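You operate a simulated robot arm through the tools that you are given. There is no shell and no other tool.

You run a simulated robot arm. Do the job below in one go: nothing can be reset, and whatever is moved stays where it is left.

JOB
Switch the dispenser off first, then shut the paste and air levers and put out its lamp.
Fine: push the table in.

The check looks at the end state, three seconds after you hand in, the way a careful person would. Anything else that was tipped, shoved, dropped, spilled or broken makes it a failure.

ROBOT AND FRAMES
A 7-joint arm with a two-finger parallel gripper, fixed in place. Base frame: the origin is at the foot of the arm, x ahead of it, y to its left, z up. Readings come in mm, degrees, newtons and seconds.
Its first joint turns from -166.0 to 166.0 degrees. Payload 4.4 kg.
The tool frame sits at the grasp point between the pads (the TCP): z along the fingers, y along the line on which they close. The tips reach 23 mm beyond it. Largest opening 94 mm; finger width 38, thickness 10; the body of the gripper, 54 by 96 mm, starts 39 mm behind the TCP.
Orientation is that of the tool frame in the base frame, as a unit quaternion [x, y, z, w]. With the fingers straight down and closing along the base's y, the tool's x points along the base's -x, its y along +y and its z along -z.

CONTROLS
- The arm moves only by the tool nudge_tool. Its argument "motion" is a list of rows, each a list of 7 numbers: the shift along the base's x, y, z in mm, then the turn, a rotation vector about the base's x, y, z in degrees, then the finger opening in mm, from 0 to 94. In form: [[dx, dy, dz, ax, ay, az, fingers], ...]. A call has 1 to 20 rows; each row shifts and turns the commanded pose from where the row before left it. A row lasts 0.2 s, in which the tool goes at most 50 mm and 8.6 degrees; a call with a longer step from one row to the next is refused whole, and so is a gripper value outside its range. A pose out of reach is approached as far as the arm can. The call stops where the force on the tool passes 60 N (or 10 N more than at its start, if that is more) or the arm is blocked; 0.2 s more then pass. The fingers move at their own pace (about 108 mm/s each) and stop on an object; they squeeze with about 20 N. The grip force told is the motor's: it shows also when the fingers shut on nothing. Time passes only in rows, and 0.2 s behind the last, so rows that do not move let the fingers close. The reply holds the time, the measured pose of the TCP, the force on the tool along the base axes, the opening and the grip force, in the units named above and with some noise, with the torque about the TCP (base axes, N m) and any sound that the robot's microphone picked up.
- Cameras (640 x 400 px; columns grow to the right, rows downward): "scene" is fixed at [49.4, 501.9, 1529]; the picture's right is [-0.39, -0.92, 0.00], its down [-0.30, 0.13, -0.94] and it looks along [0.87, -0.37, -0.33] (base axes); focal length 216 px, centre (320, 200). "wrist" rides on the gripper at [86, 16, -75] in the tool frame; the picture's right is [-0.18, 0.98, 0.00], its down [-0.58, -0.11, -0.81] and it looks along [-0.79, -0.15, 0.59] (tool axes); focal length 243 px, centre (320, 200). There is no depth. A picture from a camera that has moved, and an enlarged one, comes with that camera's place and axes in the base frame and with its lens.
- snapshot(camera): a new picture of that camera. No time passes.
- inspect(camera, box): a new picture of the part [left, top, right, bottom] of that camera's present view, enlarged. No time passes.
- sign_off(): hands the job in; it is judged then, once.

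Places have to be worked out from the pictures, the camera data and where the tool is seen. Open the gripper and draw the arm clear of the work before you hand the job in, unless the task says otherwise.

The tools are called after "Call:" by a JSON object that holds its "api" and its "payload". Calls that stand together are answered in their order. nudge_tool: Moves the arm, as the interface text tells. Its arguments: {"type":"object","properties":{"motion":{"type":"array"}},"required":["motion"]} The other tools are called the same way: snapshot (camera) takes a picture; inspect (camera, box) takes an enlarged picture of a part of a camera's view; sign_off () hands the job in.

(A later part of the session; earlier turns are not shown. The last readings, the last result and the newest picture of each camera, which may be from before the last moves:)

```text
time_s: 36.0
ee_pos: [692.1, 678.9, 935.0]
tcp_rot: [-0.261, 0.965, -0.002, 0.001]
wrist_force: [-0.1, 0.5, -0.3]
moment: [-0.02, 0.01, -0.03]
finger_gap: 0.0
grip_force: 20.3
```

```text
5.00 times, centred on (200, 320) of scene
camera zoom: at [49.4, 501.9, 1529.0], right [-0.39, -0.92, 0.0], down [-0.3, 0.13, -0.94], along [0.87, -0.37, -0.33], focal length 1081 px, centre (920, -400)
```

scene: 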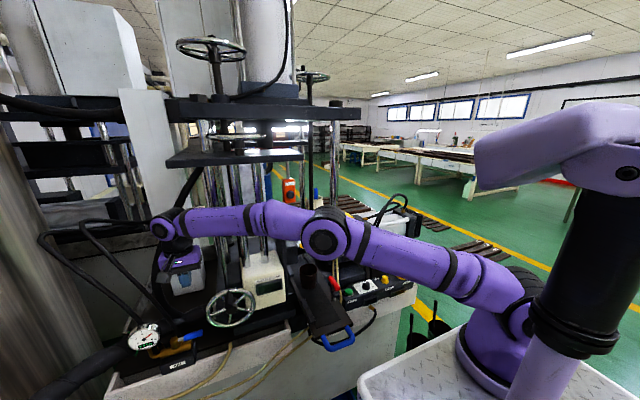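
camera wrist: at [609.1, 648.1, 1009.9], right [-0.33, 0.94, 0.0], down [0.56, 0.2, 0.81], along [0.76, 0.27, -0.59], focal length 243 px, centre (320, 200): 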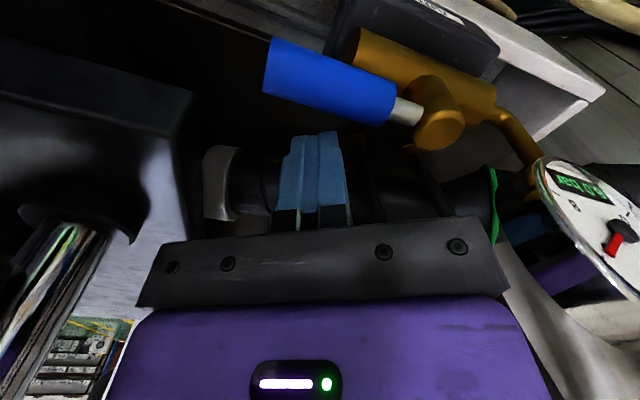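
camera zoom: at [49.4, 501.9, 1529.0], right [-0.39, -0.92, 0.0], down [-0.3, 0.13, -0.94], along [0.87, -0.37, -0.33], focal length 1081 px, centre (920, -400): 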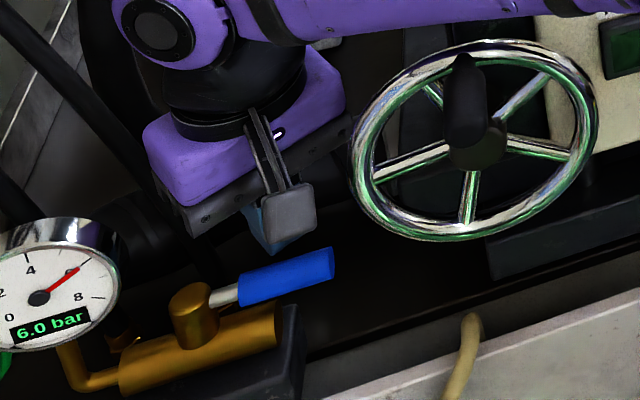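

Fingertips are behind the handle, no contact yet. I push gently toward −x along the computed arc for the first ~15°.

Call:
{"api": "nudge_tool", "payload": {"motion": [[-6, -0.4, 0, 0, 0, 0, 0], [-6, -3.3, 0, 0, 0, 0, 0], [-6, -2.9, 0, 0, 0, 0, 0]]}}

Call:
{"api": "inspect", "payload": {"camera": "wrist", "box": [220, 10, 520, 210]}}

Call:
{"api": "inspect", "payload": {"camera": "scene", "box": [140, 280, 260, 360]}}

```text
time_s: 36.8
ee_pos: [673.7, 672.1, 935.3]
tcp_rot: [-0.26, 0.965, -0.002, 0.001]
wrist_force: [-0.1, -0.2, 0.0]
moment: [-0.02, 0.02, 0.01]
finger_gap: 0.0
grip_force: 20.4
```

```text
2.00 times, centred on (370, 110) of wrist
camera zoom: at [591.5, 642.0, 1010.5], right [-0.34, 0.94, 0.0], down [0.56, 0.2, 0.81], along [0.76, 0.27, -0.59], focal length 485 px, centre (220, 380)
```

zoom: 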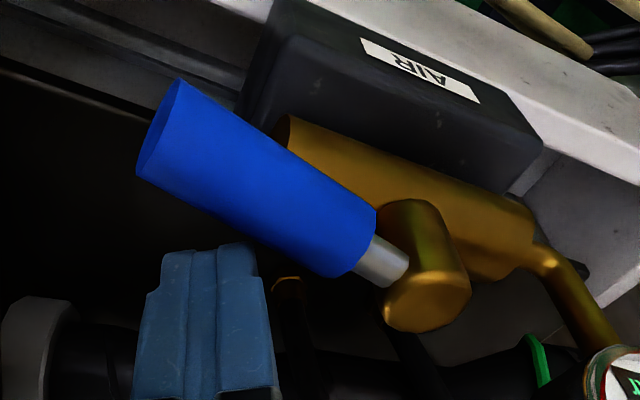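

```text
5.00 times, centred on (200, 320) of scene
camera zoom: at [49.4, 501.9, 1529.0], right [-0.39, -0.92, 0.0], down [-0.3, 0.13, -0.94], along [0.87, -0.37, -0.33], focal length 1081 px, centre (920, -400)
```

zoom: 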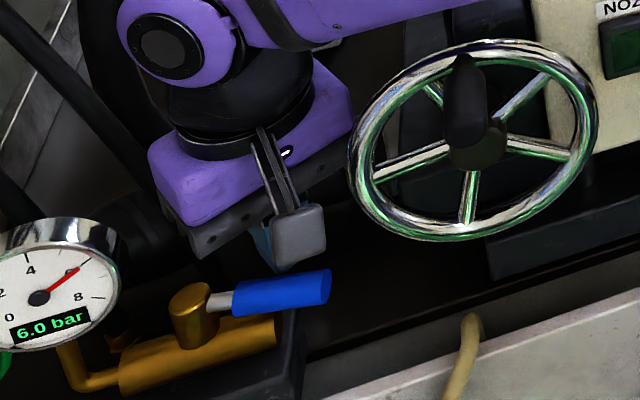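

The handle is turning freely (visible angle vs. the body, no force). I continue the arc to ~45°.

Call:
{"api": "nudge_tool", "payload": {"motion": [[-6.9, -1.2, 0, 0, 0, 0, 0], [-6.8, -0.6, 0, 0, 0, 0, 0], [-7.3, 1.2, 0, 0, 0, 0, 0], [-7.3, 1.9, 0, 0, 0, 0, 0]]}}

Call:
{"api": "inspect", "payload": {"camera": "wrist", "box": [220, 10, 520, 210]}}

Call:
{"api": "inspect", "payload": {"camera": "scene", "box": [140, 280, 260, 360]}}

```text
time_s: 37.8
ee_pos: [645.3, 673.1, 935.5]
tcp_rot: [-0.26, 0.966, -0.002, 0.001]
wrist_force: [0.6, -0.3, -0.3]
moment: [0.01, 0.01, 0.0]
finger_gap: 0.0
grip_force: 19.6
```

```text
2.00 times, centred on (370, 110) of wrist
camera zoom: at [563.0, 643.1, 1010.5], right [-0.34, 0.94, 0.0], down [0.56, 0.2, 0.81], along [0.76, 0.27, -0.59], focal length 485 px, centre (220, 380)
```

zoom: 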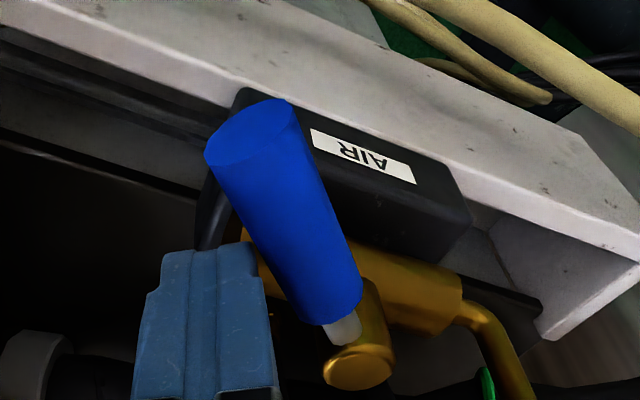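

```text
5.00 times, centred on (200, 320) of scene
camera zoom: at [49.4, 501.9, 1529.0], right [-0.39, -0.92, 0.0], down [-0.3, 0.13, -0.94], along [0.87, -0.37, -0.33], focal length 1081 px, centre (920, -400)
```

zoom: 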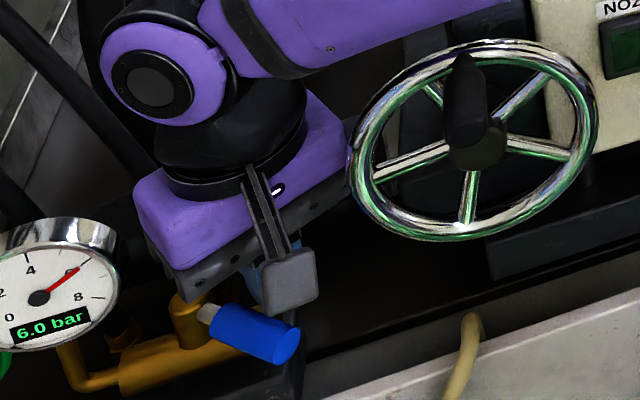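

About 50° now and still effortless. I continue along the arc to ~75°.

Call:
{"api": "nudge_tool", "payload": {"motion": [[-6.5, 3.8, 0, 0, 0, 0, 0], [-6.4, 4.6, 0, 0, 0, 0, 0], [-3.6, 1.5, 0, 0, 0, 0, 0], [-3.5, 1.5, 0, 0, 0, 0, 0]]}}

Call:
{"api": "inspect", "payload": {"camera": "wrist", "box": [220, 10, 520, 210]}}

Call:
{"api": "inspect", "payload": {"camera": "scene", "box": [140, 280, 260, 360]}}

```text
time_s: 38.8
ee_pos: [626.7, 685.3, 935.4]
tcp_rot: [-0.26, 0.966, -0.001, 0.001]
wrist_force: [1.5, -0.6, -1.4]
moment: [-0.02, -0.06, -0.04]
finger_gap: 0.0
grip_force: 19.9
```

```text
2.00 times, centred on (370, 110) of wrist
camera zoom: at [543.5, 654.3, 1010.3], right [-0.33, 0.94, 0.0], down [0.56, 0.2, 0.81], along [0.76, 0.27, -0.59], focal length 485 px, centre (220, 380)
```

zoom: 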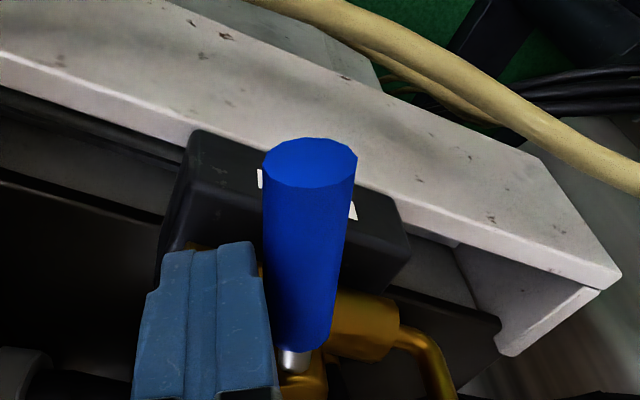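

```text
5.00 times, centred on (200, 320) of scene
camera zoom: at [49.4, 501.9, 1529.0], right [-0.39, -0.92, 0.0], down [-0.3, 0.13, -0.94], along [0.87, -0.37, -0.33], focal length 1081 px, centre (920, -400)
```

zoom: 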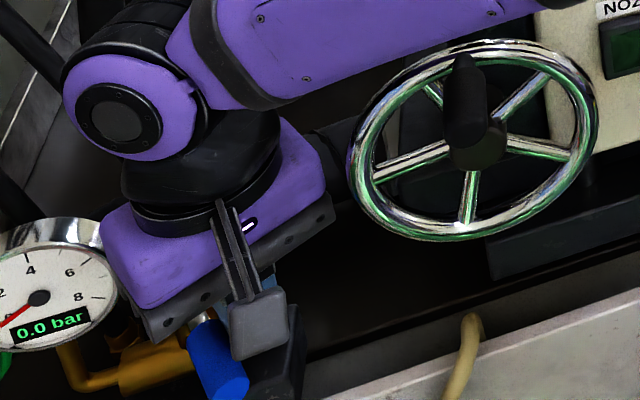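

Gauge now reads 0.0 bar and the handle is at ~82°. I push the last few millimetres toward its stop.

Call:
{"api": "nudge_tool", "payload": {"motion": [[-3.5, 2, 0, 0, 0, 0, 0], [-3.5, 2, 0, 0, 0, 0, 0], [0, 1.5, 0, 0, 0, 0, 0]]}}

Call:
{"api": "inspect", "payload": {"camera": "wrist", "box": [220, 10, 520, 210]}}

Call:
{"api": "inspect", "payload": {"camera": "scene", "box": [130, 280, 250, 360]}}

```text
time_s: 39.6
ee_pos: [617.9, 691.2, 934.8]
tcp_rot: [-0.261, 0.965, -0.001, 0.0]
wrist_force: [-1.8, -1.1, 0.8]
moment: [0.0, 0.05, 0.02]
finger_gap: 0.0
grip_force: 19.7
```

```text
2.00 times, centred on (370, 110) of wrist
camera zoom: at [535.8, 660.0, 1010.4], right [-0.33, 0.94, 0.0], down [0.56, 0.2, 0.81], along [0.76, 0.27, -0.59], focal length 485 px, centre (220, 380)
```

zoom: 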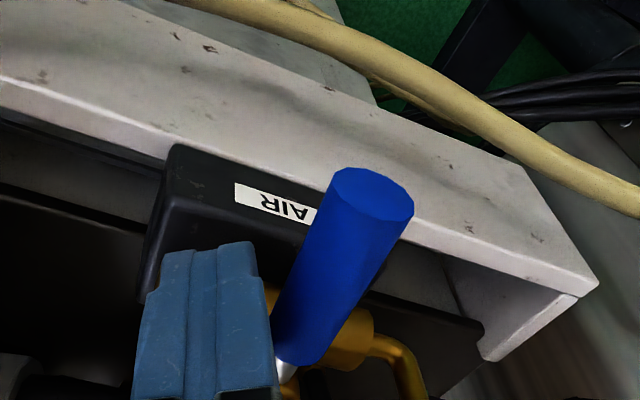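

```text
5.00 times, centred on (190, 320) of scene
camera zoom: at [49.4, 501.9, 1529.0], right [-0.39, -0.92, 0.0], down [-0.3, 0.13, -0.94], along [0.87, -0.37, -0.33], focal length 1081 px, centre (970, -400)
```

zoom: 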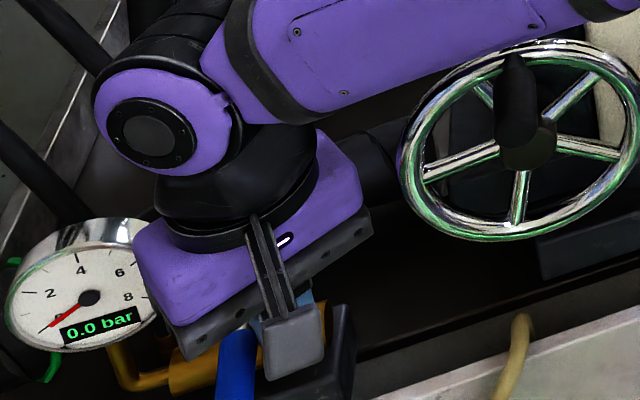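

The handle is at roughly 84–85°, not yet at its stop. I slide outward along it (away from the gauge) while pushing a few mm more in +y.

Call:
{"api": "nudge_tool", "payload": {"motion": [[-6, 1, 0, 0, 0, 0, 0], [-6, 1.5, 0, 0, 0, 0, 0], [0, 2, 0, 0, 0, 0, 0], [0, 2, 0, 0, 0, 0, 0]]}}

Call:
{"api": "inspect", "payload": {"camera": "wrist", "box": [220, 10, 520, 210]}}

```text
time_s: 40.6
ee_pos: [606.8, 694.5, 934.9]
tcp_rot: [-0.259, 0.966, -0.002, 0.0]
wrist_force: [-7.6, -28.4, 7.8]
moment: [-0.38, 0.03, -0.18]
finger_gap: 0.2
grip_force: 19.8
```

```text
2.00 times, centred on (370, 110) of wrist
camera zoom: at [524.5, 664.2, 1010.9], right [-0.33, 0.94, -0.01], down [0.56, 0.2, 0.81], along [0.76, 0.27, -0.59], focal length 485 px, centre (220, 380)
```

zoom: 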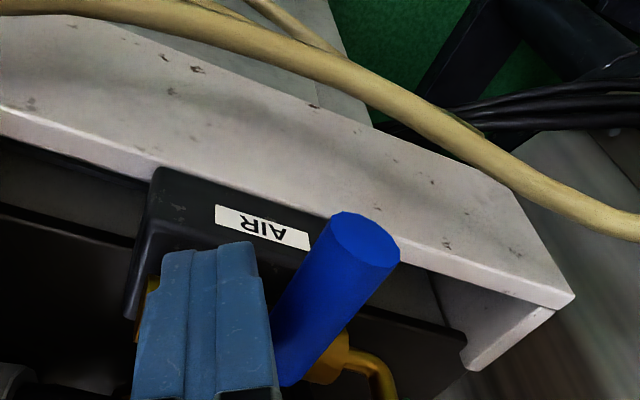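

The 28 N reaction at 90° is the closed stop, with the pressure at 0. I back off, lift clear and retreat toward the robot side.

Call:
{"api": "nudge_tool", "payload": {"motion": [[0, -5, 0, 0, 0, 0, 0], [-3, -3, 20, 0, 0, 0, 0], [-5, 0, 40, 0, 0, 0, 0], [-10, 0, 45, 0, 0, 0, 0], [-20, -5, 45, 0, 0, 0, 0], [-25, -10, 45, 0, 0, 0, 0], [-25, -20, 40, 0, 0, 0, 0]]}}

Call:
{"api": "inspect", "payload": {"camera": "scene", "box": [120, 280, 260, 370]}}

Call:
{"api": "snapshot", "payload": {"camera": "wrist"}}

```text
refused: row 6 steps farther than a row can; nothing moved
```

```text
4.44 times, centred on (190, 325) of scene
camera zoom: at [49.4, 501.9, 1529.0], right [-0.39, -0.92, 0.0], down [-0.3, 0.13, -0.94], along [0.87, -0.37, -0.33], focal length 961 px, centre (898, -356)
```

zoom: 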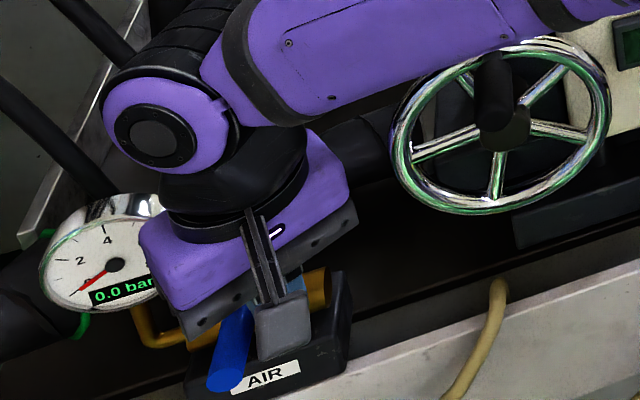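

```text
taken
camera wrist: at [524.5, 664.2, 1010.9], right [-0.33, 0.94, -0.01], down [0.56, 0.2, 0.81], along [0.76, 0.27, -0.59], focal length 243 px, centre (320, 200)
```

wrist: 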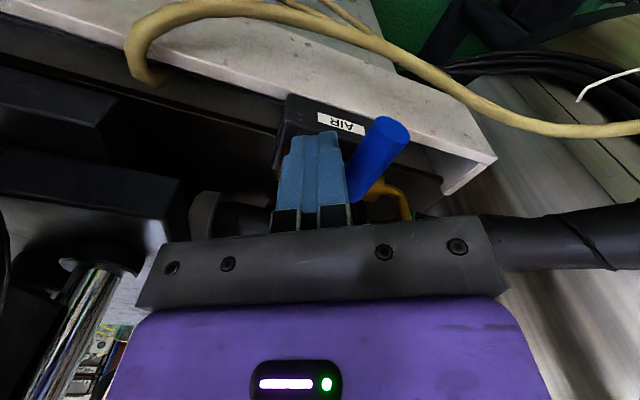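

One row was a bit too long, so nothing moved. I repeat the retreat with shorter steps.

Call:
{"api": "nudge_tool", "payload": {"motion": [[0, -5, 0, 0, 0, 0, 0], [-3, -3, 20, 0, 0, 0, 0], [-5, 0, 40, 0, 0, 0, 0], [-10, 0, 42, 0, 0, 0, 0], [-20, -5, 40, 0, 0, 0, 0], [-22, -8, 40, 0, 0, 0, 0], [-22, -15, 38, 0, 0, 0, 0]]}}

Call:
{"api": "inspect", "payload": {"camera": "scene", "box": [120, 280, 260, 370]}}

Call:
{"api": "snapshot", "payload": {"camera": "wrist"}}

```text
time_s: 42.2
ee_pos: [524.4, 658.9, 1154.9]
tcp_rot: [-0.26, 0.966, -0.002, 0.0]
wrist_force: [1.3, 0.4, -1.2]
moment: [-0.01, 0.05, 0.02]
finger_gap: 0.0
grip_force: 19.8
```

```text
4.44 times, centred on (190, 325) of scene
camera zoom: at [49.4, 501.9, 1529.0], right [-0.39, -0.92, 0.0], down [-0.3, 0.13, -0.94], along [0.87, -0.37, -0.33], focal length 961 px, centre (898, -356)
```

zoom: 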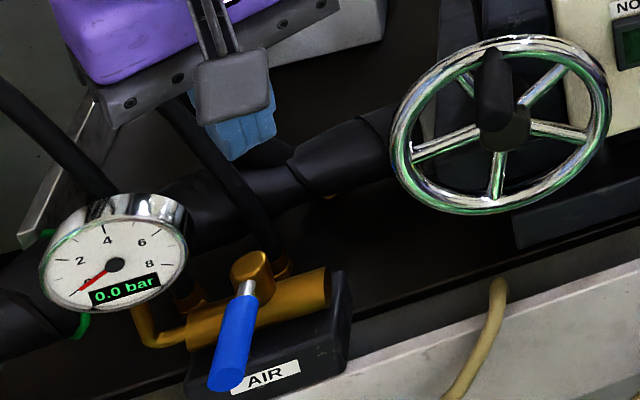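

```text
taken
camera wrist: at [442.7, 629.4, 1230.8], right [-0.33, 0.94, 0.0], down [0.56, 0.2, 0.81], along [0.76, 0.27, -0.59], focal length 243 px, centre (320, 200)
```

wrist: 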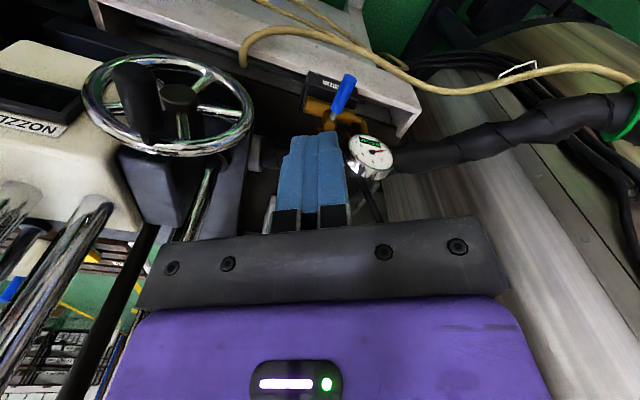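

AIR lever is shut (perpendicular, 0.0 bar). Two-view triangulation puts the lamp button at ≈(678,334,1325). I go around in front of it (x<520), turning the tool toward it.

Call:
{"api": "nudge_tool", "payload": {"motion": [[-15, -20, 35, 0, 0, -6, 0], [-15, -20, 35, 0, 0, -6, 0], [-15, -20, 35, 0, 0, -6, 0], [-15, -20, 35, 0, 0, -6, 0], [-15, -20, 35, 0, 0, -6, 0], [8, -37, 0, 0, -7.5, 0, 0], [8, -37, 0, 0, -7.5, 0, 0], [8, -37, 0, 0, -7.5, 0, 0], [8, -37, 0, 0, -7.5, 0, 0], [8, -37, 0, 0, -7.5, 0, 0], [8, -37, 0, 0, -7.5, 0, 0]]}}

Call:
{"api": "snapshot", "payload": {"camera": "wrist"}}

Call:
{"api": "snapshot", "payload": {"camera": "scene"}}

```text
time_s: 44.6
ee_pos: [498.5, 338.6, 1332.4]
tcp_rot: [-0.001, 0.924, -0.002, 0.384]
wrist_force: [-0.1, 0.6, -0.8]
moment: [-0.02, -0.02, 0.01]
finger_gap: 0.0
grip_force: 20.1
```

```text
taken
camera wrist: at [384.5, 353.9, 1323.9], right [0.13, 0.98, 0.13], down [-0.16, -0.11, 0.98], along [0.98, -0.15, 0.14], focal length 243 px, centre (320, 200)
```

wrist: 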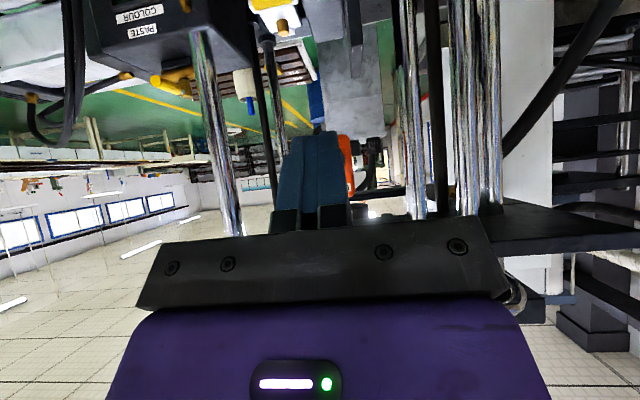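

```text
taken
```

scene: 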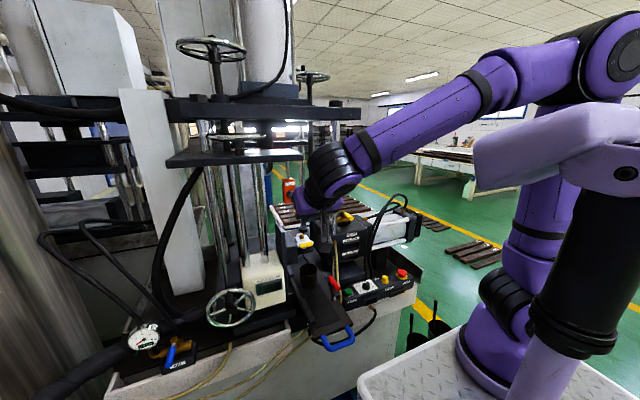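

The lamp box is just behind the fingers in this view; I sidestep 70 mm in −y to see it unobstructed.

Call:
{"api": "nudge_tool", "payload": {"motion": [[0, -35, 0, 0, 0, 0, 0], [0, -35, 0, 0, 0, 0, 0]]}}

Call:
{"api": "snapshot", "payload": {"camera": "wrist"}}

Call:
{"api": "inspect", "payload": {"camera": "wrist", "box": [350, 110, 450, 220]}}

Call:
{"api": "inspect", "payload": {"camera": "scene", "box": [260, 100, 340, 220]}}

```text
time_s: 45.2
ee_pos: [498.9, 268.1, 1331.7]
tcp_rot: [-0.001, 0.924, -0.003, 0.382]
wrist_force: [0.4, 0.7, -0.4]
moment: [-0.03, 0.0, 0.01]
finger_gap: 0.0
grip_force: 20.0
```

```text
taken
camera wrist: at [384.4, 283.1, 1323.2], right [0.13, 0.98, 0.12], down [-0.16, -0.1, 0.98], along [0.98, -0.15, 0.14], focal length 243 px, centre (320, 200)
```

wrist: 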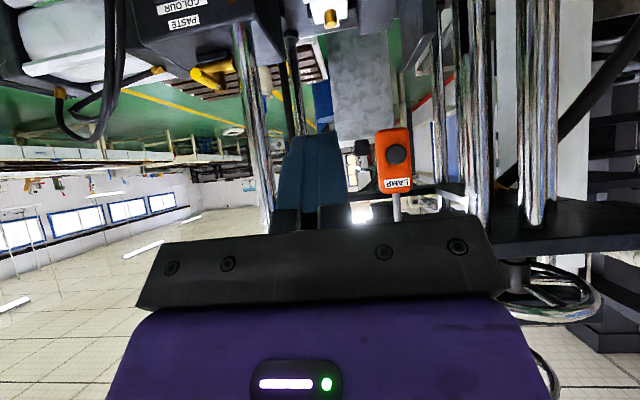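

```text
3.64 times, centred on (400, 165) of wrist
camera zoom: at [384.4, 283.1, 1323.2], right [0.13, 0.98, 0.12], down [-0.16, -0.1, 0.98], along [0.98, -0.15, 0.14], focal length 882 px, centre (29, 327)
```

zoom: 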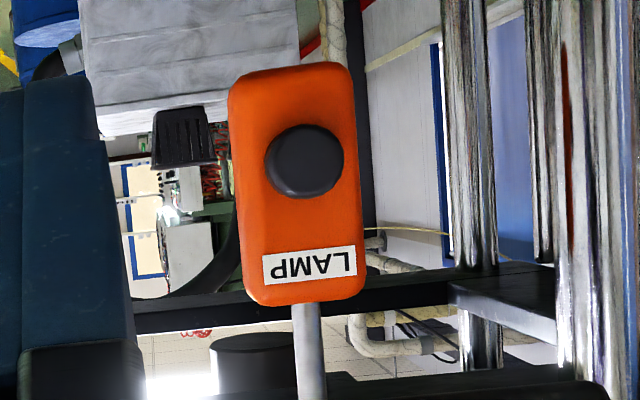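

```text
3.33 times, centred on (300, 160) of scene
camera zoom: at [49.4, 501.9, 1529.0], right [-0.39, -0.92, 0.0], down [-0.3, 0.13, -0.94], along [0.87, -0.37, -0.33], focal length 721 px, centre (387, 333)
```

zoom: 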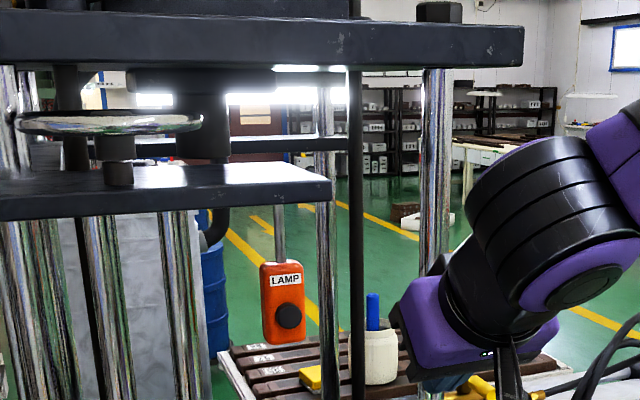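

All three views agree: button at ≈(678,333.5,1322.5), facing −x, with free space around it. I level the tool (fingers pointing +x) and line up ~55 mm in front of the button.

Call:
{"api": "nudge_tool", "payload": {"motion": [[16.9, 10.9, -1.5, 0, -7.5, 0, 0], [16.9, 10.9, -1.5, 0, -7.5, 0, 0], [16.9, 10.9, -1.5, 0, -7.5, 0, 0], [16.9, 10.9, -1.5, 0, -7.5, 0, 0], [16.9, 10.9, -1.5, 0, -7.5, 0, 0], [16.9, 10.9, -1.5, 0, -7.5, 0, 0], [0, 0, 0, 0, 0, 0, 0]]}}

Call:
{"api": "snapshot", "payload": {"camera": "wrist"}}

Call:
{"api": "inspect", "payload": {"camera": "scene", "box": [260, 100, 380, 240]}}

```text
time_s: 46.8
ee_pos: [598.9, 333.9, 1321.8]
tcp_rot: [0.0, 0.707, -0.002, 0.708]
wrist_force: [-0.6, 0.0, -0.1]
moment: [0.01, -0.02, 0.05]
finger_gap: 0.1
grip_force: 19.7
```

```text
taken
camera wrist: at [524.9, 348.9, 1235.8], right [0.0, 0.98, 0.18], down [-0.81, -0.1, 0.58], along [0.59, -0.15, 0.79], focal length 243 px, centre (320, 200)
```

wrist: 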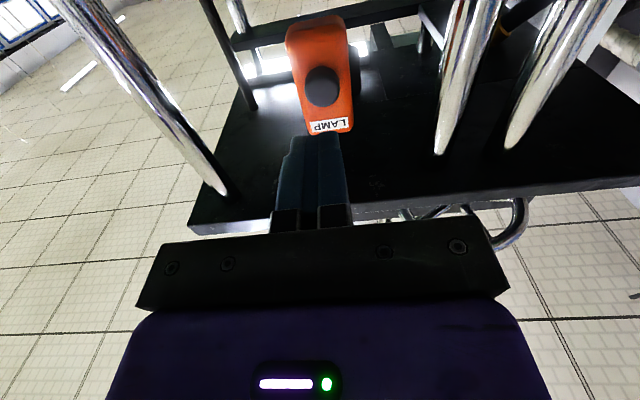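

```text
2.86 times, centred on (320, 170) of scene
camera zoom: at [49.4, 501.9, 1529.0], right [-0.39, -0.92, 0.0], down [-0.3, 0.13, -0.94], along [0.87, -0.37, -0.33], focal length 618 px, centre (320, 286)
```

zoom: 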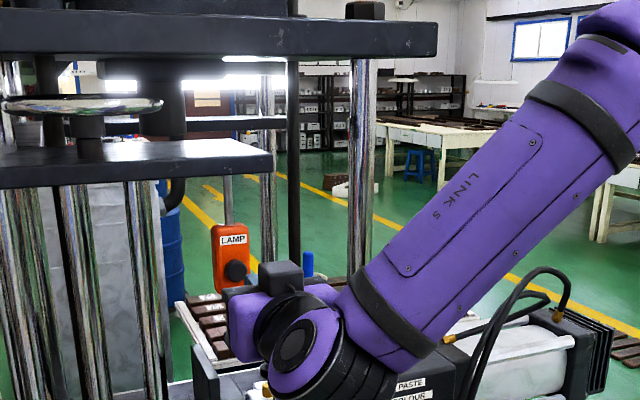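

The tool axis (y≈333.9, z≈1321.8) is aligned with the button. I zoom once more for the button's centre and protrusion before pressing.

Call:
{"api": "inspect", "payload": {"camera": "wrist", "box": [250, 0, 400, 160]}}

```text
2.50 times, centred on (325, 80) of wrist
camera zoom: at [524.9, 348.9, 1235.8], right [0.0, 0.98, 0.18], down [-0.81, -0.1, 0.58], along [0.59, -0.15, 0.79], focal length 606 px, centre (308, 500)
```

zoom: 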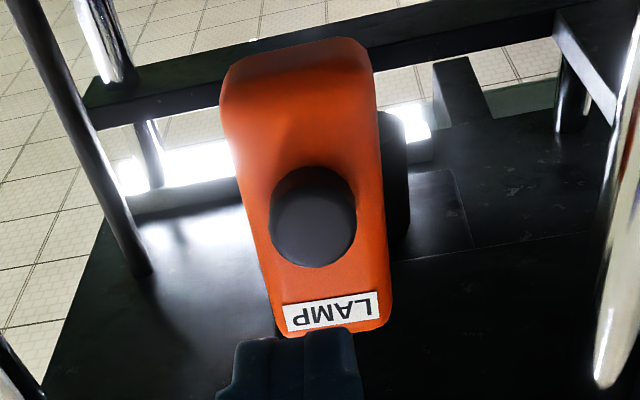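

Button front face ≈(673,333.7,1319). I approach to just short of it and then press in small steps, watching for force and the click.

Call:
{"api": "nudge_tool", "payload": {"motion": [[14, 0, -0.8, 0, 0, 0, 0], [14, 0, -0.7, 0, 0, 0, 0], [14, 0, -0.7, 0, 0, 0, 0], [3, 0, 0, 0, 0, 0, 0], [3, 0, 0, 0, 0, 0, 0]]}}

Call:
{"api": "inspect", "payload": {"camera": "wrist", "box": [230, 0, 420, 180]}}

```text
time_s: 48.0
ee_pos: [647.0, 333.8, 1319.6]
tcp_rot: [0.001, 0.707, -0.003, 0.707]
wrist_force: [-0.4, 0.2, 0.1]
moment: [0.01, 0.03, -0.03]
finger_gap: 0.1
grip_force: 20.3
```

```text
2.22 times, centred on (325, 90) of wrist
camera zoom: at [572.9, 349.0, 1233.8], right [0.0, 0.98, 0.18], down [-0.81, -0.1, 0.58], along [0.59, -0.15, 0.79], focal length 539 px, centre (309, 444)
```

zoom: 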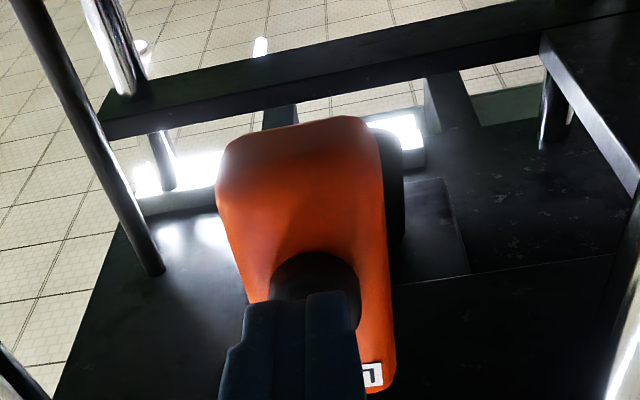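

Tip is ~3 mm from the button. I press in 2 mm steps.

Call:
{"api": "nudge_tool", "payload": {"motion": [[2, 0, 0, 0, 0, 0, 0], [2, 0, 0, 0, 0, 0, 0], [1.5, 0, 0, 0, 0, 0, 0]]}}

Call:
{"api": "inspect", "payload": {"camera": "wrist", "box": [230, 0, 420, 180]}}

```text
time_s: 48.8
ee_pos: [652.8, 333.0, 1319.9]
tcp_rot: [0.0, 0.707, -0.003, 0.707]
wrist_force: [0.2, 0.2, -0.2]
moment: [0.01, -0.02, 0.01]
finger_gap: 0.0
grip_force: 19.8
```

```text
2.22 times, centred on (325, 90) of wrist
camera zoom: at [578.6, 348.7, 1233.3], right [0.0, 0.98, 0.18], down [-0.81, -0.1, 0.58], along [0.59, -0.15, 0.79], focal length 539 px, centre (309, 444)
```

zoom: 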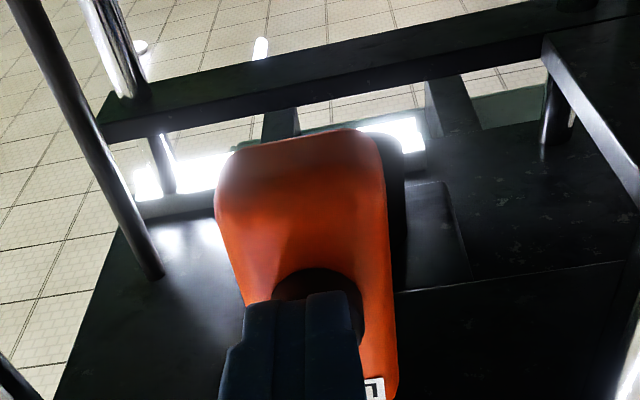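

No contact yet at tip x≈676; I continue in small steps.

Call:
{"api": "nudge_tool", "payload": {"motion": [[2, 0, 0, 0, 0, 0, 0], [2, 0, 0, 0, 0, 0, 0], [1, 0, 0, 0, 0, 0, 0]]}}

Call:
{"api": "inspect", "payload": {"camera": "wrist", "box": [230, 0, 420, 180]}}

```text
time_s: 49.6
ee_pos: [657.4, 332.5, 1319.3]
tcp_rot: [-0.001, 0.707, -0.002, 0.707]
wrist_force: [-2.1, -0.9, 0.1]
moment: [0.01, 0.02, -0.01]
finger_gap: 0.0
grip_force: 19.5
heard: click
```

```text
2.22 times, centred on (325, 90) of wrist
camera zoom: at [583.4, 348.8, 1233.3], right [0.0, 0.98, 0.18], down [-0.81, -0.1, 0.58], along [0.59, -0.15, 0.79], focal length 539 px, centre (309, 444)
```

zoom: 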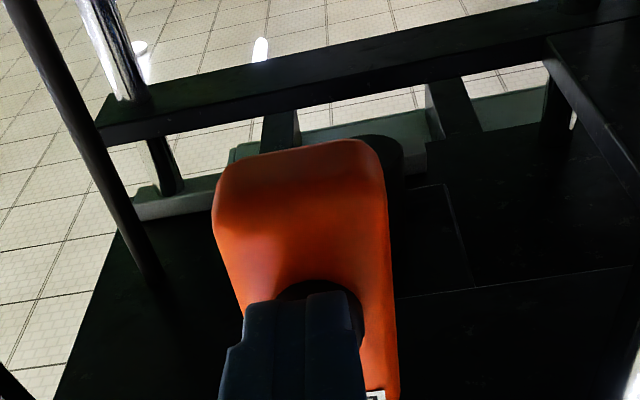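

Click heard and the light has gone out. I withdraw straight back so as not to press it again.

Call:
{"api": "nudge_tool", "payload": {"motion": [[-15, 0, 0, 0, 0, 0, 0], [-30, 0, 0, 0, 0, 0, 0], [-40, 0, 0, 0, 0, 0, 0], [-40, 0, 0, 0, 0, 0, 0]]}}

Call:
{"api": "inspect", "payload": {"camera": "scene", "box": [220, 90, 400, 220]}}

Call:
{"api": "snapshot", "payload": {"camera": "wrist"}}

```text
time_s: 50.6
ee_pos: [532.8, 332.5, 1319.2]
tcp_rot: [0.0, 0.707, -0.002, 0.707]
wrist_force: [0.5, -0.6, 0.8]
moment: [0.02, -0.02, -0.01]
finger_gap: 0.0
grip_force: 20.2
```

```text
3.08 times, centred on (310, 155) of scene
camera zoom: at [49.4, 501.9, 1529.0], right [-0.39, -0.92, 0.0], down [-0.3, 0.13, -0.94], along [0.87, -0.37, -0.33], focal length 665 px, centre (351, 338)
```

zoom: 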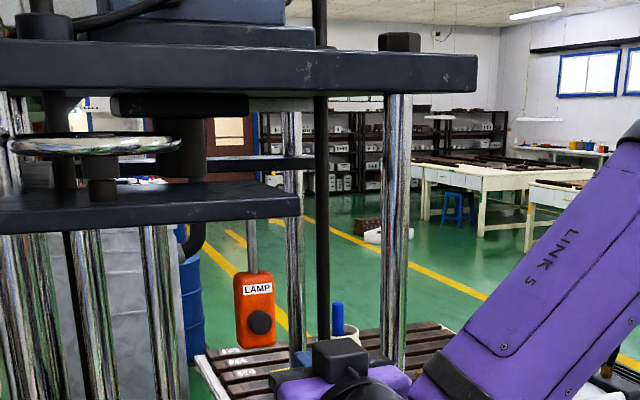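

```text
taken
camera wrist: at [458.8, 347.9, 1233.3], right [0.0, 0.98, 0.18], down [-0.81, -0.1, 0.58], along [0.59, -0.15, 0.79], focal length 243 px, centre (320, 200)
```

wrist: 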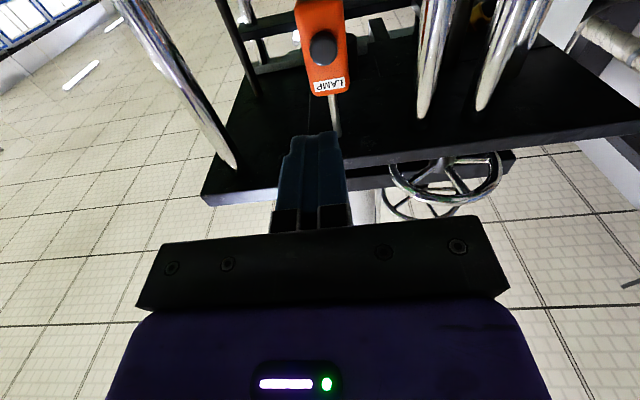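

Lamp confirmed off. Now the table: I turn the tool back down and look closely at the table, red lever and cup.

Call:
{"api": "nudge_tool", "payload": {"motion": [[-8, -4, -4, 0, 8, 0, 0], [-8, -4, -4, 0, 8, 0, 0], [-8, -4, -4, 0, 8, 0, 0], [-8, -4, -4, 0, 8, 0, 0], [-8, -4, -4, 0, 8, 0, 0], [-8, -4, -4, 0, 8, 0, 0], [-8, -4, -4, 0, 8, 0, 0], [-8, -4, -4, 0, 8, 0, 0], [-8, -4, -4, 0, 8, 0, 0], [0, 0, 0, 0, 0, 0, 0]]}}

Call:
{"api": "snapshot", "payload": {"camera": "wrist"}}

Call:
{"api": "snapshot", "payload": {"camera": "scene"}}

```text
time_s: 52.8
ee_pos: [460.5, 297.5, 1282.5]
tcp_rot: [-0.002, 0.988, -0.001, 0.155]
wrist_force: [-0.4, -0.6, -0.1]
moment: [-0.01, 0.02, 0.01]
finger_gap: 0.0
grip_force: 19.8
```

```text
taken
camera wrist: at [355.4, 312.9, 1328.1], right [0.17, 0.98, 0.05], down [0.31, -0.11, 0.95], along [0.94, -0.15, -0.32], focal length 243 px, centre (320, 200)
```

wrist: 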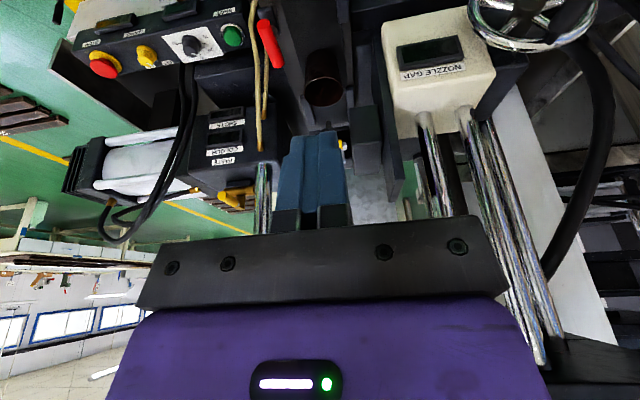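

```text
taken
```

scene: 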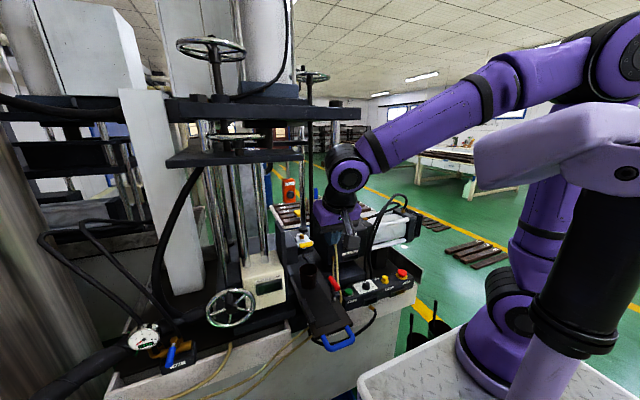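

I zoom on the table assembly from the fixed camera in detail: rear end, catch, red lever, and guides.

Call:
{"api": "inspect", "payload": {"camera": "scene", "box": [280, 225, 340, 265]}}

Call:
{"api": "inspect", "payload": {"camera": "scene", "box": [295, 260, 355, 300]}}

Call:
{"api": "inspect", "payload": {"camera": "scene", "box": [295, 290, 365, 355]}}

Call:
{"api": "inspect", "payload": {"camera": "wrist", "box": [240, 0, 380, 130]}}

```text
10.00 times, centred on (310, 245) of scene
camera zoom: at [49.4, 501.9, 1529.0], right [-0.39, -0.92, 0.0], down [-0.3, 0.13, -0.94], along [0.87, -0.37, -0.33], focal length 2162 px, centre (420, -250)
```

zoom: 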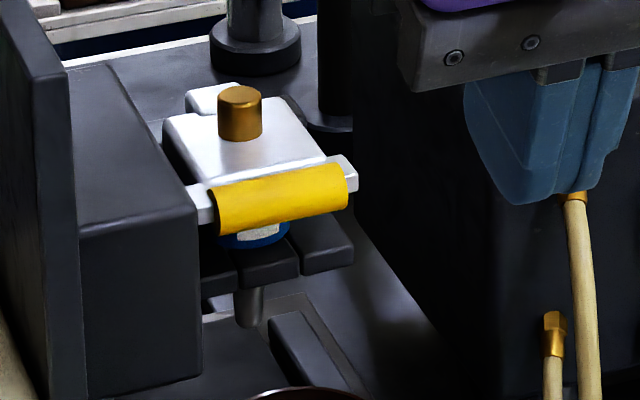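

```text
10.00 times, centred on (325, 280) of scene
camera zoom: at [49.4, 501.9, 1529.0], right [-0.39, -0.92, 0.0], down [-0.3, 0.13, -0.94], along [0.87, -0.37, -0.33], focal length 2162 px, centre (270, -600)
```

zoom: 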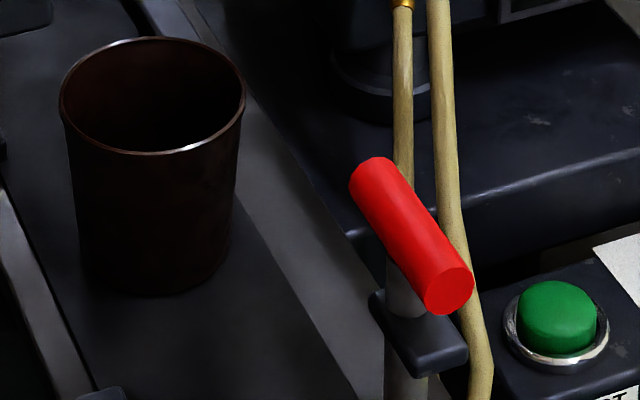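

```text
6.15 times, centred on (330, 322) of scene
camera zoom: at [49.4, 501.9, 1529.0], right [-0.39, -0.92, 0.0], down [-0.3, 0.13, -0.94], along [0.87, -0.37, -0.33], focal length 1331 px, centre (258, -554)
```

zoom: 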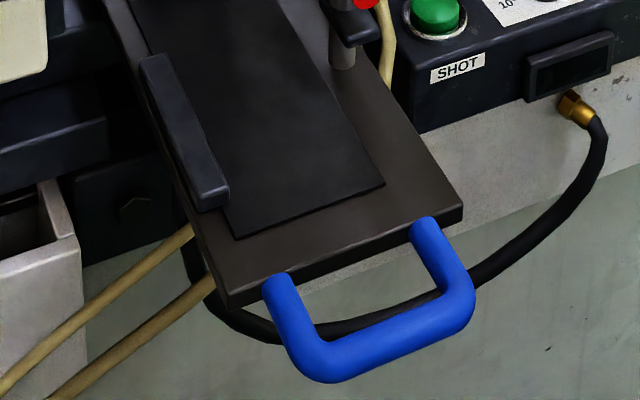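

```text
3.08 times, centred on (310, 65) of wrist
camera zoom: at [355.4, 312.9, 1328.1], right [0.17, 0.98, 0.05], down [0.31, -0.11, 0.95], along [0.94, -0.15, -0.32], focal length 746 px, centre (351, 615)
```

zoom: 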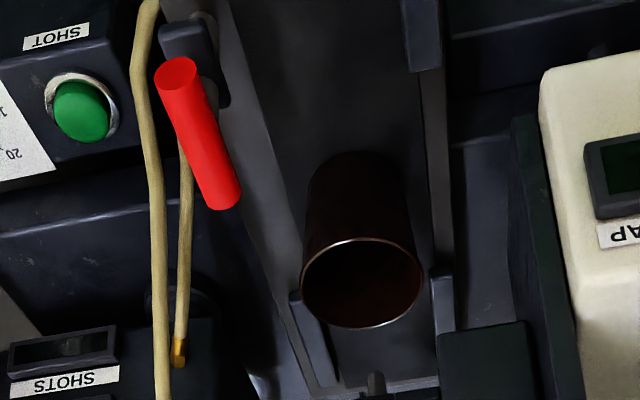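

Triangulation puts the cup rim at z≈1016 and the nozzle tip at ≈(771,272,1020): too close to call. I'll take a level, side-on look from low height to compare their heights exactly before moving the table.

Call:
{"api": "nudge_tool", "payload": {"motion": [[8, -15, -30, 0, -7, 0, 0], [8, -15, -36, 0, -7, 0, 0], [8, -15, -38, 0, -7, 0, 0], [8, -15, -38, 0, -6, 0, 0], [8, -15, -38, 0, 0, 0, 0], [8, -15, -38, 0, 0, 0, 0], [8, -15, -38, 0, 0, 0, 0]]}}

Call:
{"api": "snapshot", "payload": {"camera": "wrist"}}

Call:
{"api": "snapshot", "payload": {"camera": "scene"}}

```text
time_s: 54.4
ee_pos: [529.9, 215.8, 1029.1]
tcp_rot: [0.0, 0.924, -0.003, 0.382]
wrist_force: [-0.8, 0.0, 0.1]
moment: [0.01, 0.0, -0.05]
finger_gap: 0.2
grip_force: 19.7
out of reach, approached as far as the arm can: row 6, 7
```

```text
taken
camera wrist: at [416.6, 231.2, 1020.1], right [0.13, 0.98, 0.13], down [-0.16, -0.1, 0.98], along [0.98, -0.15, 0.14], focal length 243 px, centre (320, 200)
```

wrist: 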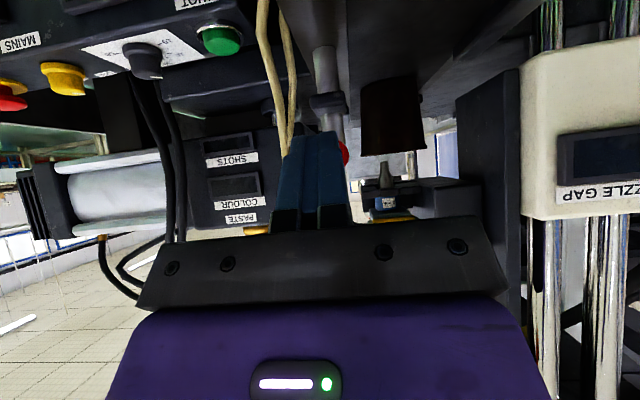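

```text
taken
```

scene: 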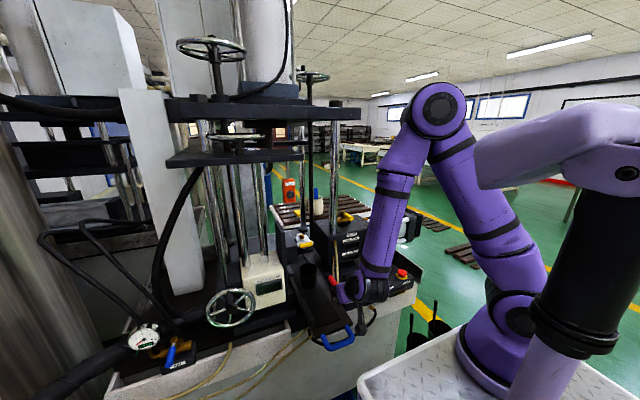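

The level view shows the cup and the nozzle just behind it. I zoom on the rim/nozzle heights.

Call:
{"api": "inspect", "payload": {"camera": "wrist", "box": [340, 120, 460, 220]}}

Call:
{"api": "inspect", "payload": {"camera": "wrist", "box": [280, 0, 520, 180]}}

```text
4.00 times, centred on (400, 170) of wrist
camera zoom: at [416.6, 231.2, 1020.1], right [0.13, 0.98, 0.13], down [-0.16, -0.1, 0.98], along [0.98, -0.15, 0.14], focal length 970 px, centre (0, 320)
```

zoom: 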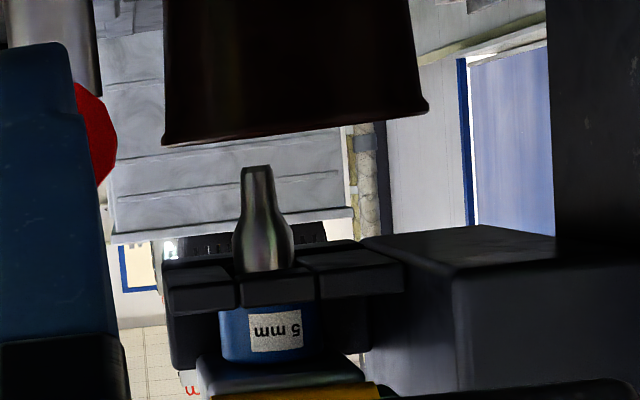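

```text
2.22 times, centred on (400, 90) of wrist
camera zoom: at [416.6, 231.2, 1020.1], right [0.13, 0.98, 0.13], down [-0.16, -0.1, 0.98], along [0.98, -0.15, 0.14], focal length 539 px, centre (142, 444)
```

zoom: 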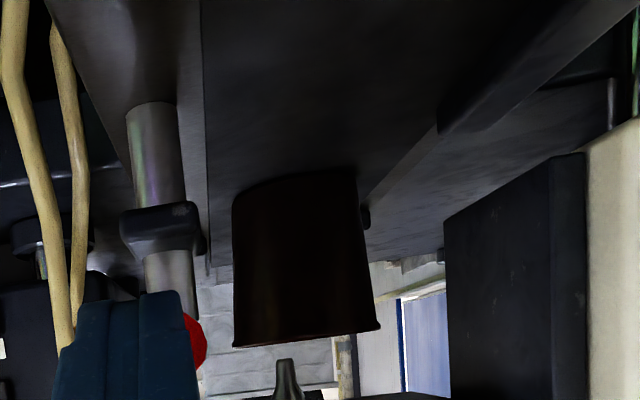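

Level view gives rim z≈1016.5 and nozzle tip z≈1027, so the cup (centred on the same y≈275) will pass under with ~10 mm to spare. I back up and tilt the tool so I can push the blue handle from the robot side.

Call:
{"api": "nudge_tool", "payload": {"motion": [[-2, 2, 25, 0, 0, 0, 0], [-3, 6, 25, 0, 7.8, 0, 0], [-3, 6, 20, 0, 7.8, 0, 0], [-3, 8, 20, 0, 7.8, 0, 0], [-3, 8, 15, 0, 7.8, 0, 0], [-3, 8, 15, 0, 7.8, 0, 0], [-3, 8, 10, 0, 7.8, 0, 0], [-3, 8, 10, 0, 7.8, 0, 0], [-3, 8, 10, 0, 7.8, 0, 0], [-3, 8, 10, 0, 7.8, 0, 0]]}}

Call:
{"api": "snapshot", "payload": {"camera": "wrist"}}

Call:
{"api": "snapshot", "payload": {"camera": "scene"}}

```text
time_s: 56.6
ee_pos: [501.1, 285.6, 1189.4]
tcp_rot: [-0.002, 0.975, -0.001, -0.22]
wrist_force: [-1.1, -0.6, 0.2]
moment: [0.01, -0.07, -0.02]
finger_gap: 0.1
grip_force: 19.7
```

```text
taken
camera wrist: at [454.9, 302.0, 1294.5], right [0.16, 0.98, -0.08], down [0.87, -0.1, 0.48], along [0.46, -0.15, -0.87], focal length 243 px, centre (320, 200)
```

wrist: 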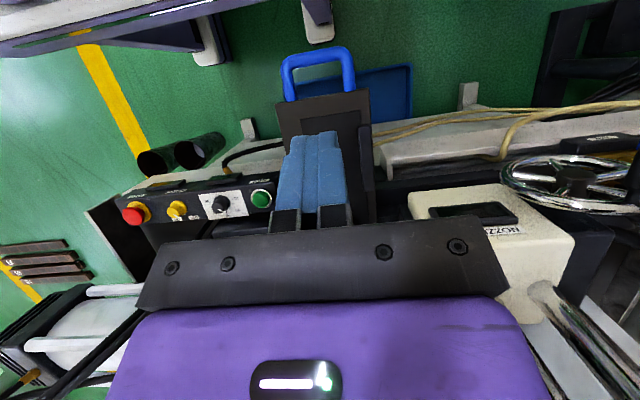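

```text
taken
```

scene: 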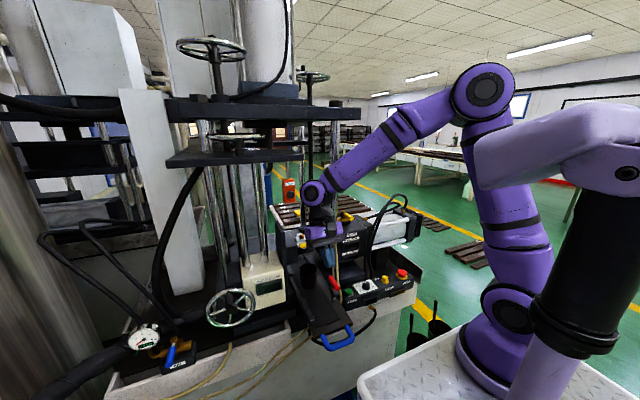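

The handle is visible now; I zoom in to fix its position.

Call:
{"api": "inspect", "payload": {"camera": "wrist", "box": [260, 30, 400, 150]}}

Call:
{"api": "inspect", "payload": {"camera": "scene", "box": [300, 315, 370, 355]}}

```text
3.33 times, centred on (330, 90) of wrist
camera zoom: at [454.9, 302.0, 1294.5], right [0.16, 0.98, -0.08], down [0.87, -0.1, 0.48], along [0.46, -0.15, -0.87], focal length 809 px, centre (287, 567)
```

zoom: 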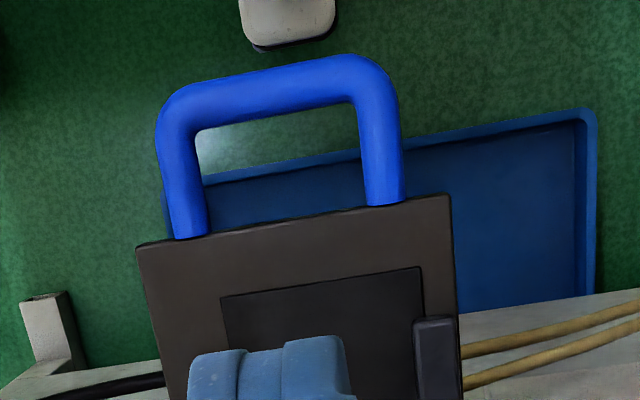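

```text
9.14 times, centred on (335, 335) of scene
camera zoom: at [49.4, 501.9, 1529.0], right [-0.39, -0.92, 0.0], down [-0.3, 0.13, -0.94], along [0.87, -0.37, -0.33], focal length 1977 px, centre (183, -1034)
```

zoom: 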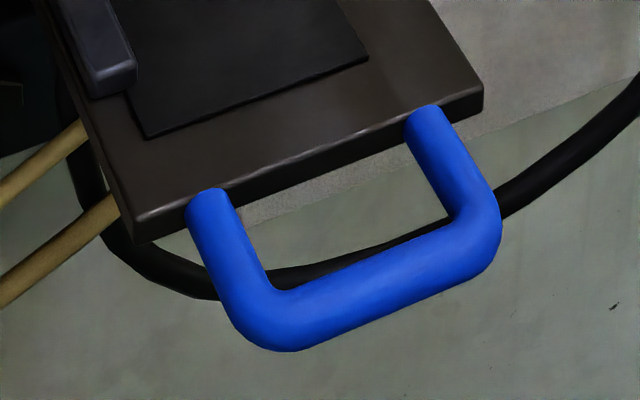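

The handle bar's centre is ≈(438,269,940), table top z≈945, front edge x≈483. I bring the closed fingers in front of (robot side of) the bar at y≈298, tilted 30°, staying ~8–10 mm short of it.

Call:
{"api": "nudge_tool", "payload": {"motion": [[-23, 2.5, -24, 0, 4.6, 0, 0], [-23, 2.5, -26, 0, 0, 0, 0], [-23, 2.5, -26, 0, 0, 0, 0], [-23, 2.5, -26, 0, 0, 0, 0], [-24, 2.5, -27, 0, 0, 0, 0], [0, 0, -30, 0, 0, 0, 0], [0, 0, 0, 0, 0, 0, 0]]}}

Call:
{"api": "snapshot", "payload": {"camera": "wrist"}}

Call:
{"api": "inspect", "payload": {"camera": "scene", "box": [270, 260, 400, 360]}}

```text
time_s: 58.2
ee_pos: [385.3, 299.6, 1028.7]
tcp_rot: [-0.002, 0.966, -0.002, -0.257]
wrist_force: [0.1, -0.3, 0.3]
moment: [-0.03, -0.04, -0.02]
finger_gap: 0.0
grip_force: 19.5
```

```text
taken
camera wrist: at [347.8, 314.5, 1137.5], right [0.16, 0.98, -0.09], down [0.91, -0.1, 0.41], along [0.39, -0.15, -0.91], focal length 243 px, centre (320, 200)
```

wrist: 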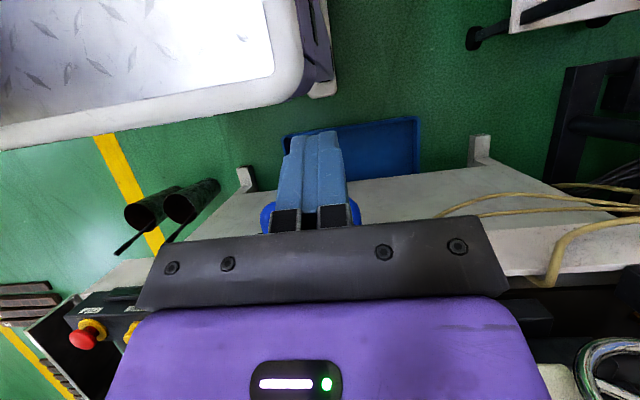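

```text
4.00 times, centred on (335, 310) of scene
camera zoom: at [49.4, 501.9, 1529.0], right [-0.39, -0.92, 0.0], down [-0.3, 0.13, -0.94], along [0.87, -0.37, -0.33], focal length 865 px, centre (260, -240)
```

zoom: 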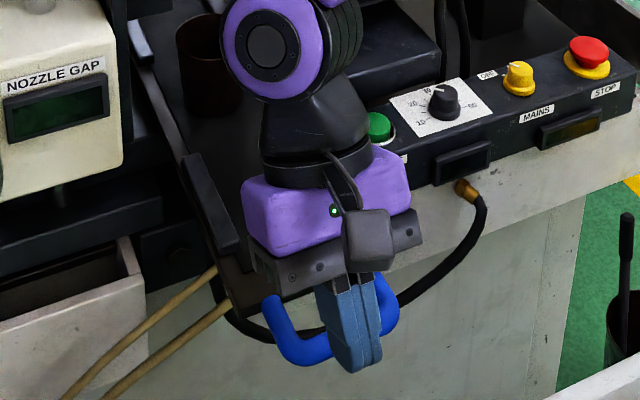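

Clear path down on the robot side of the bar. I descend to z≈952 and check.

Call:
{"api": "nudge_tool", "payload": {"motion": [[0, -1, -26, 0, 0, 0, 0], [0, 0, -26, 0, 0, 0, 0], [0, 0, -24, 0, 0, 0, 0], [0, 0, 0, 0, 0, 0, 0]]}}

Call:
{"api": "snapshot", "payload": {"camera": "wrist"}}

Call:
{"api": "inspect", "payload": {"camera": "scene", "box": [270, 260, 400, 360]}}

```text
time_s: 59.2
ee_pos: [385.2, 297.6, 953.1]
tcp_rot: [-0.002, 0.966, -0.001, -0.257]
wrist_force: [0.5, -0.8, -0.4]
moment: [-0.03, -0.03, -0.01]
finger_gap: 0.1
grip_force: 20.4
```

```text
taken
camera wrist: at [347.6, 312.7, 1061.2], right [0.16, 0.98, -0.09], down [0.91, -0.1, 0.41], along [0.39, -0.15, -0.91], focal length 243 px, centre (320, 200)
```

wrist: 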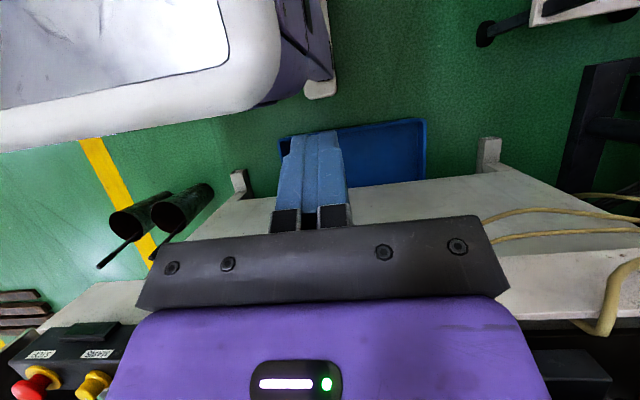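

```text
4.00 times, centred on (335, 310) of scene
camera zoom: at [49.4, 501.9, 1529.0], right [-0.39, -0.92, 0.0], down [-0.3, 0.13, -0.94], along [0.87, -0.37, -0.33], focal length 865 px, centre (260, -240)
```

zoom: 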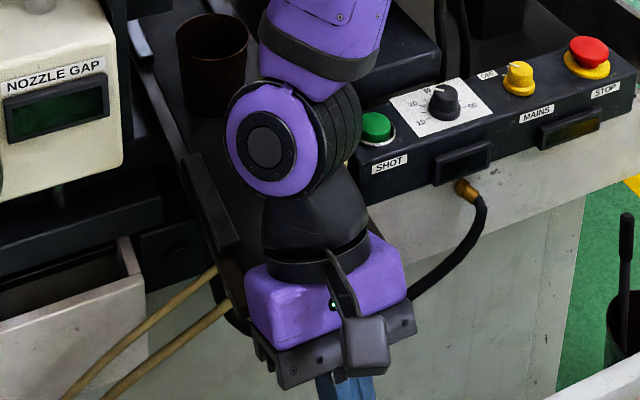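

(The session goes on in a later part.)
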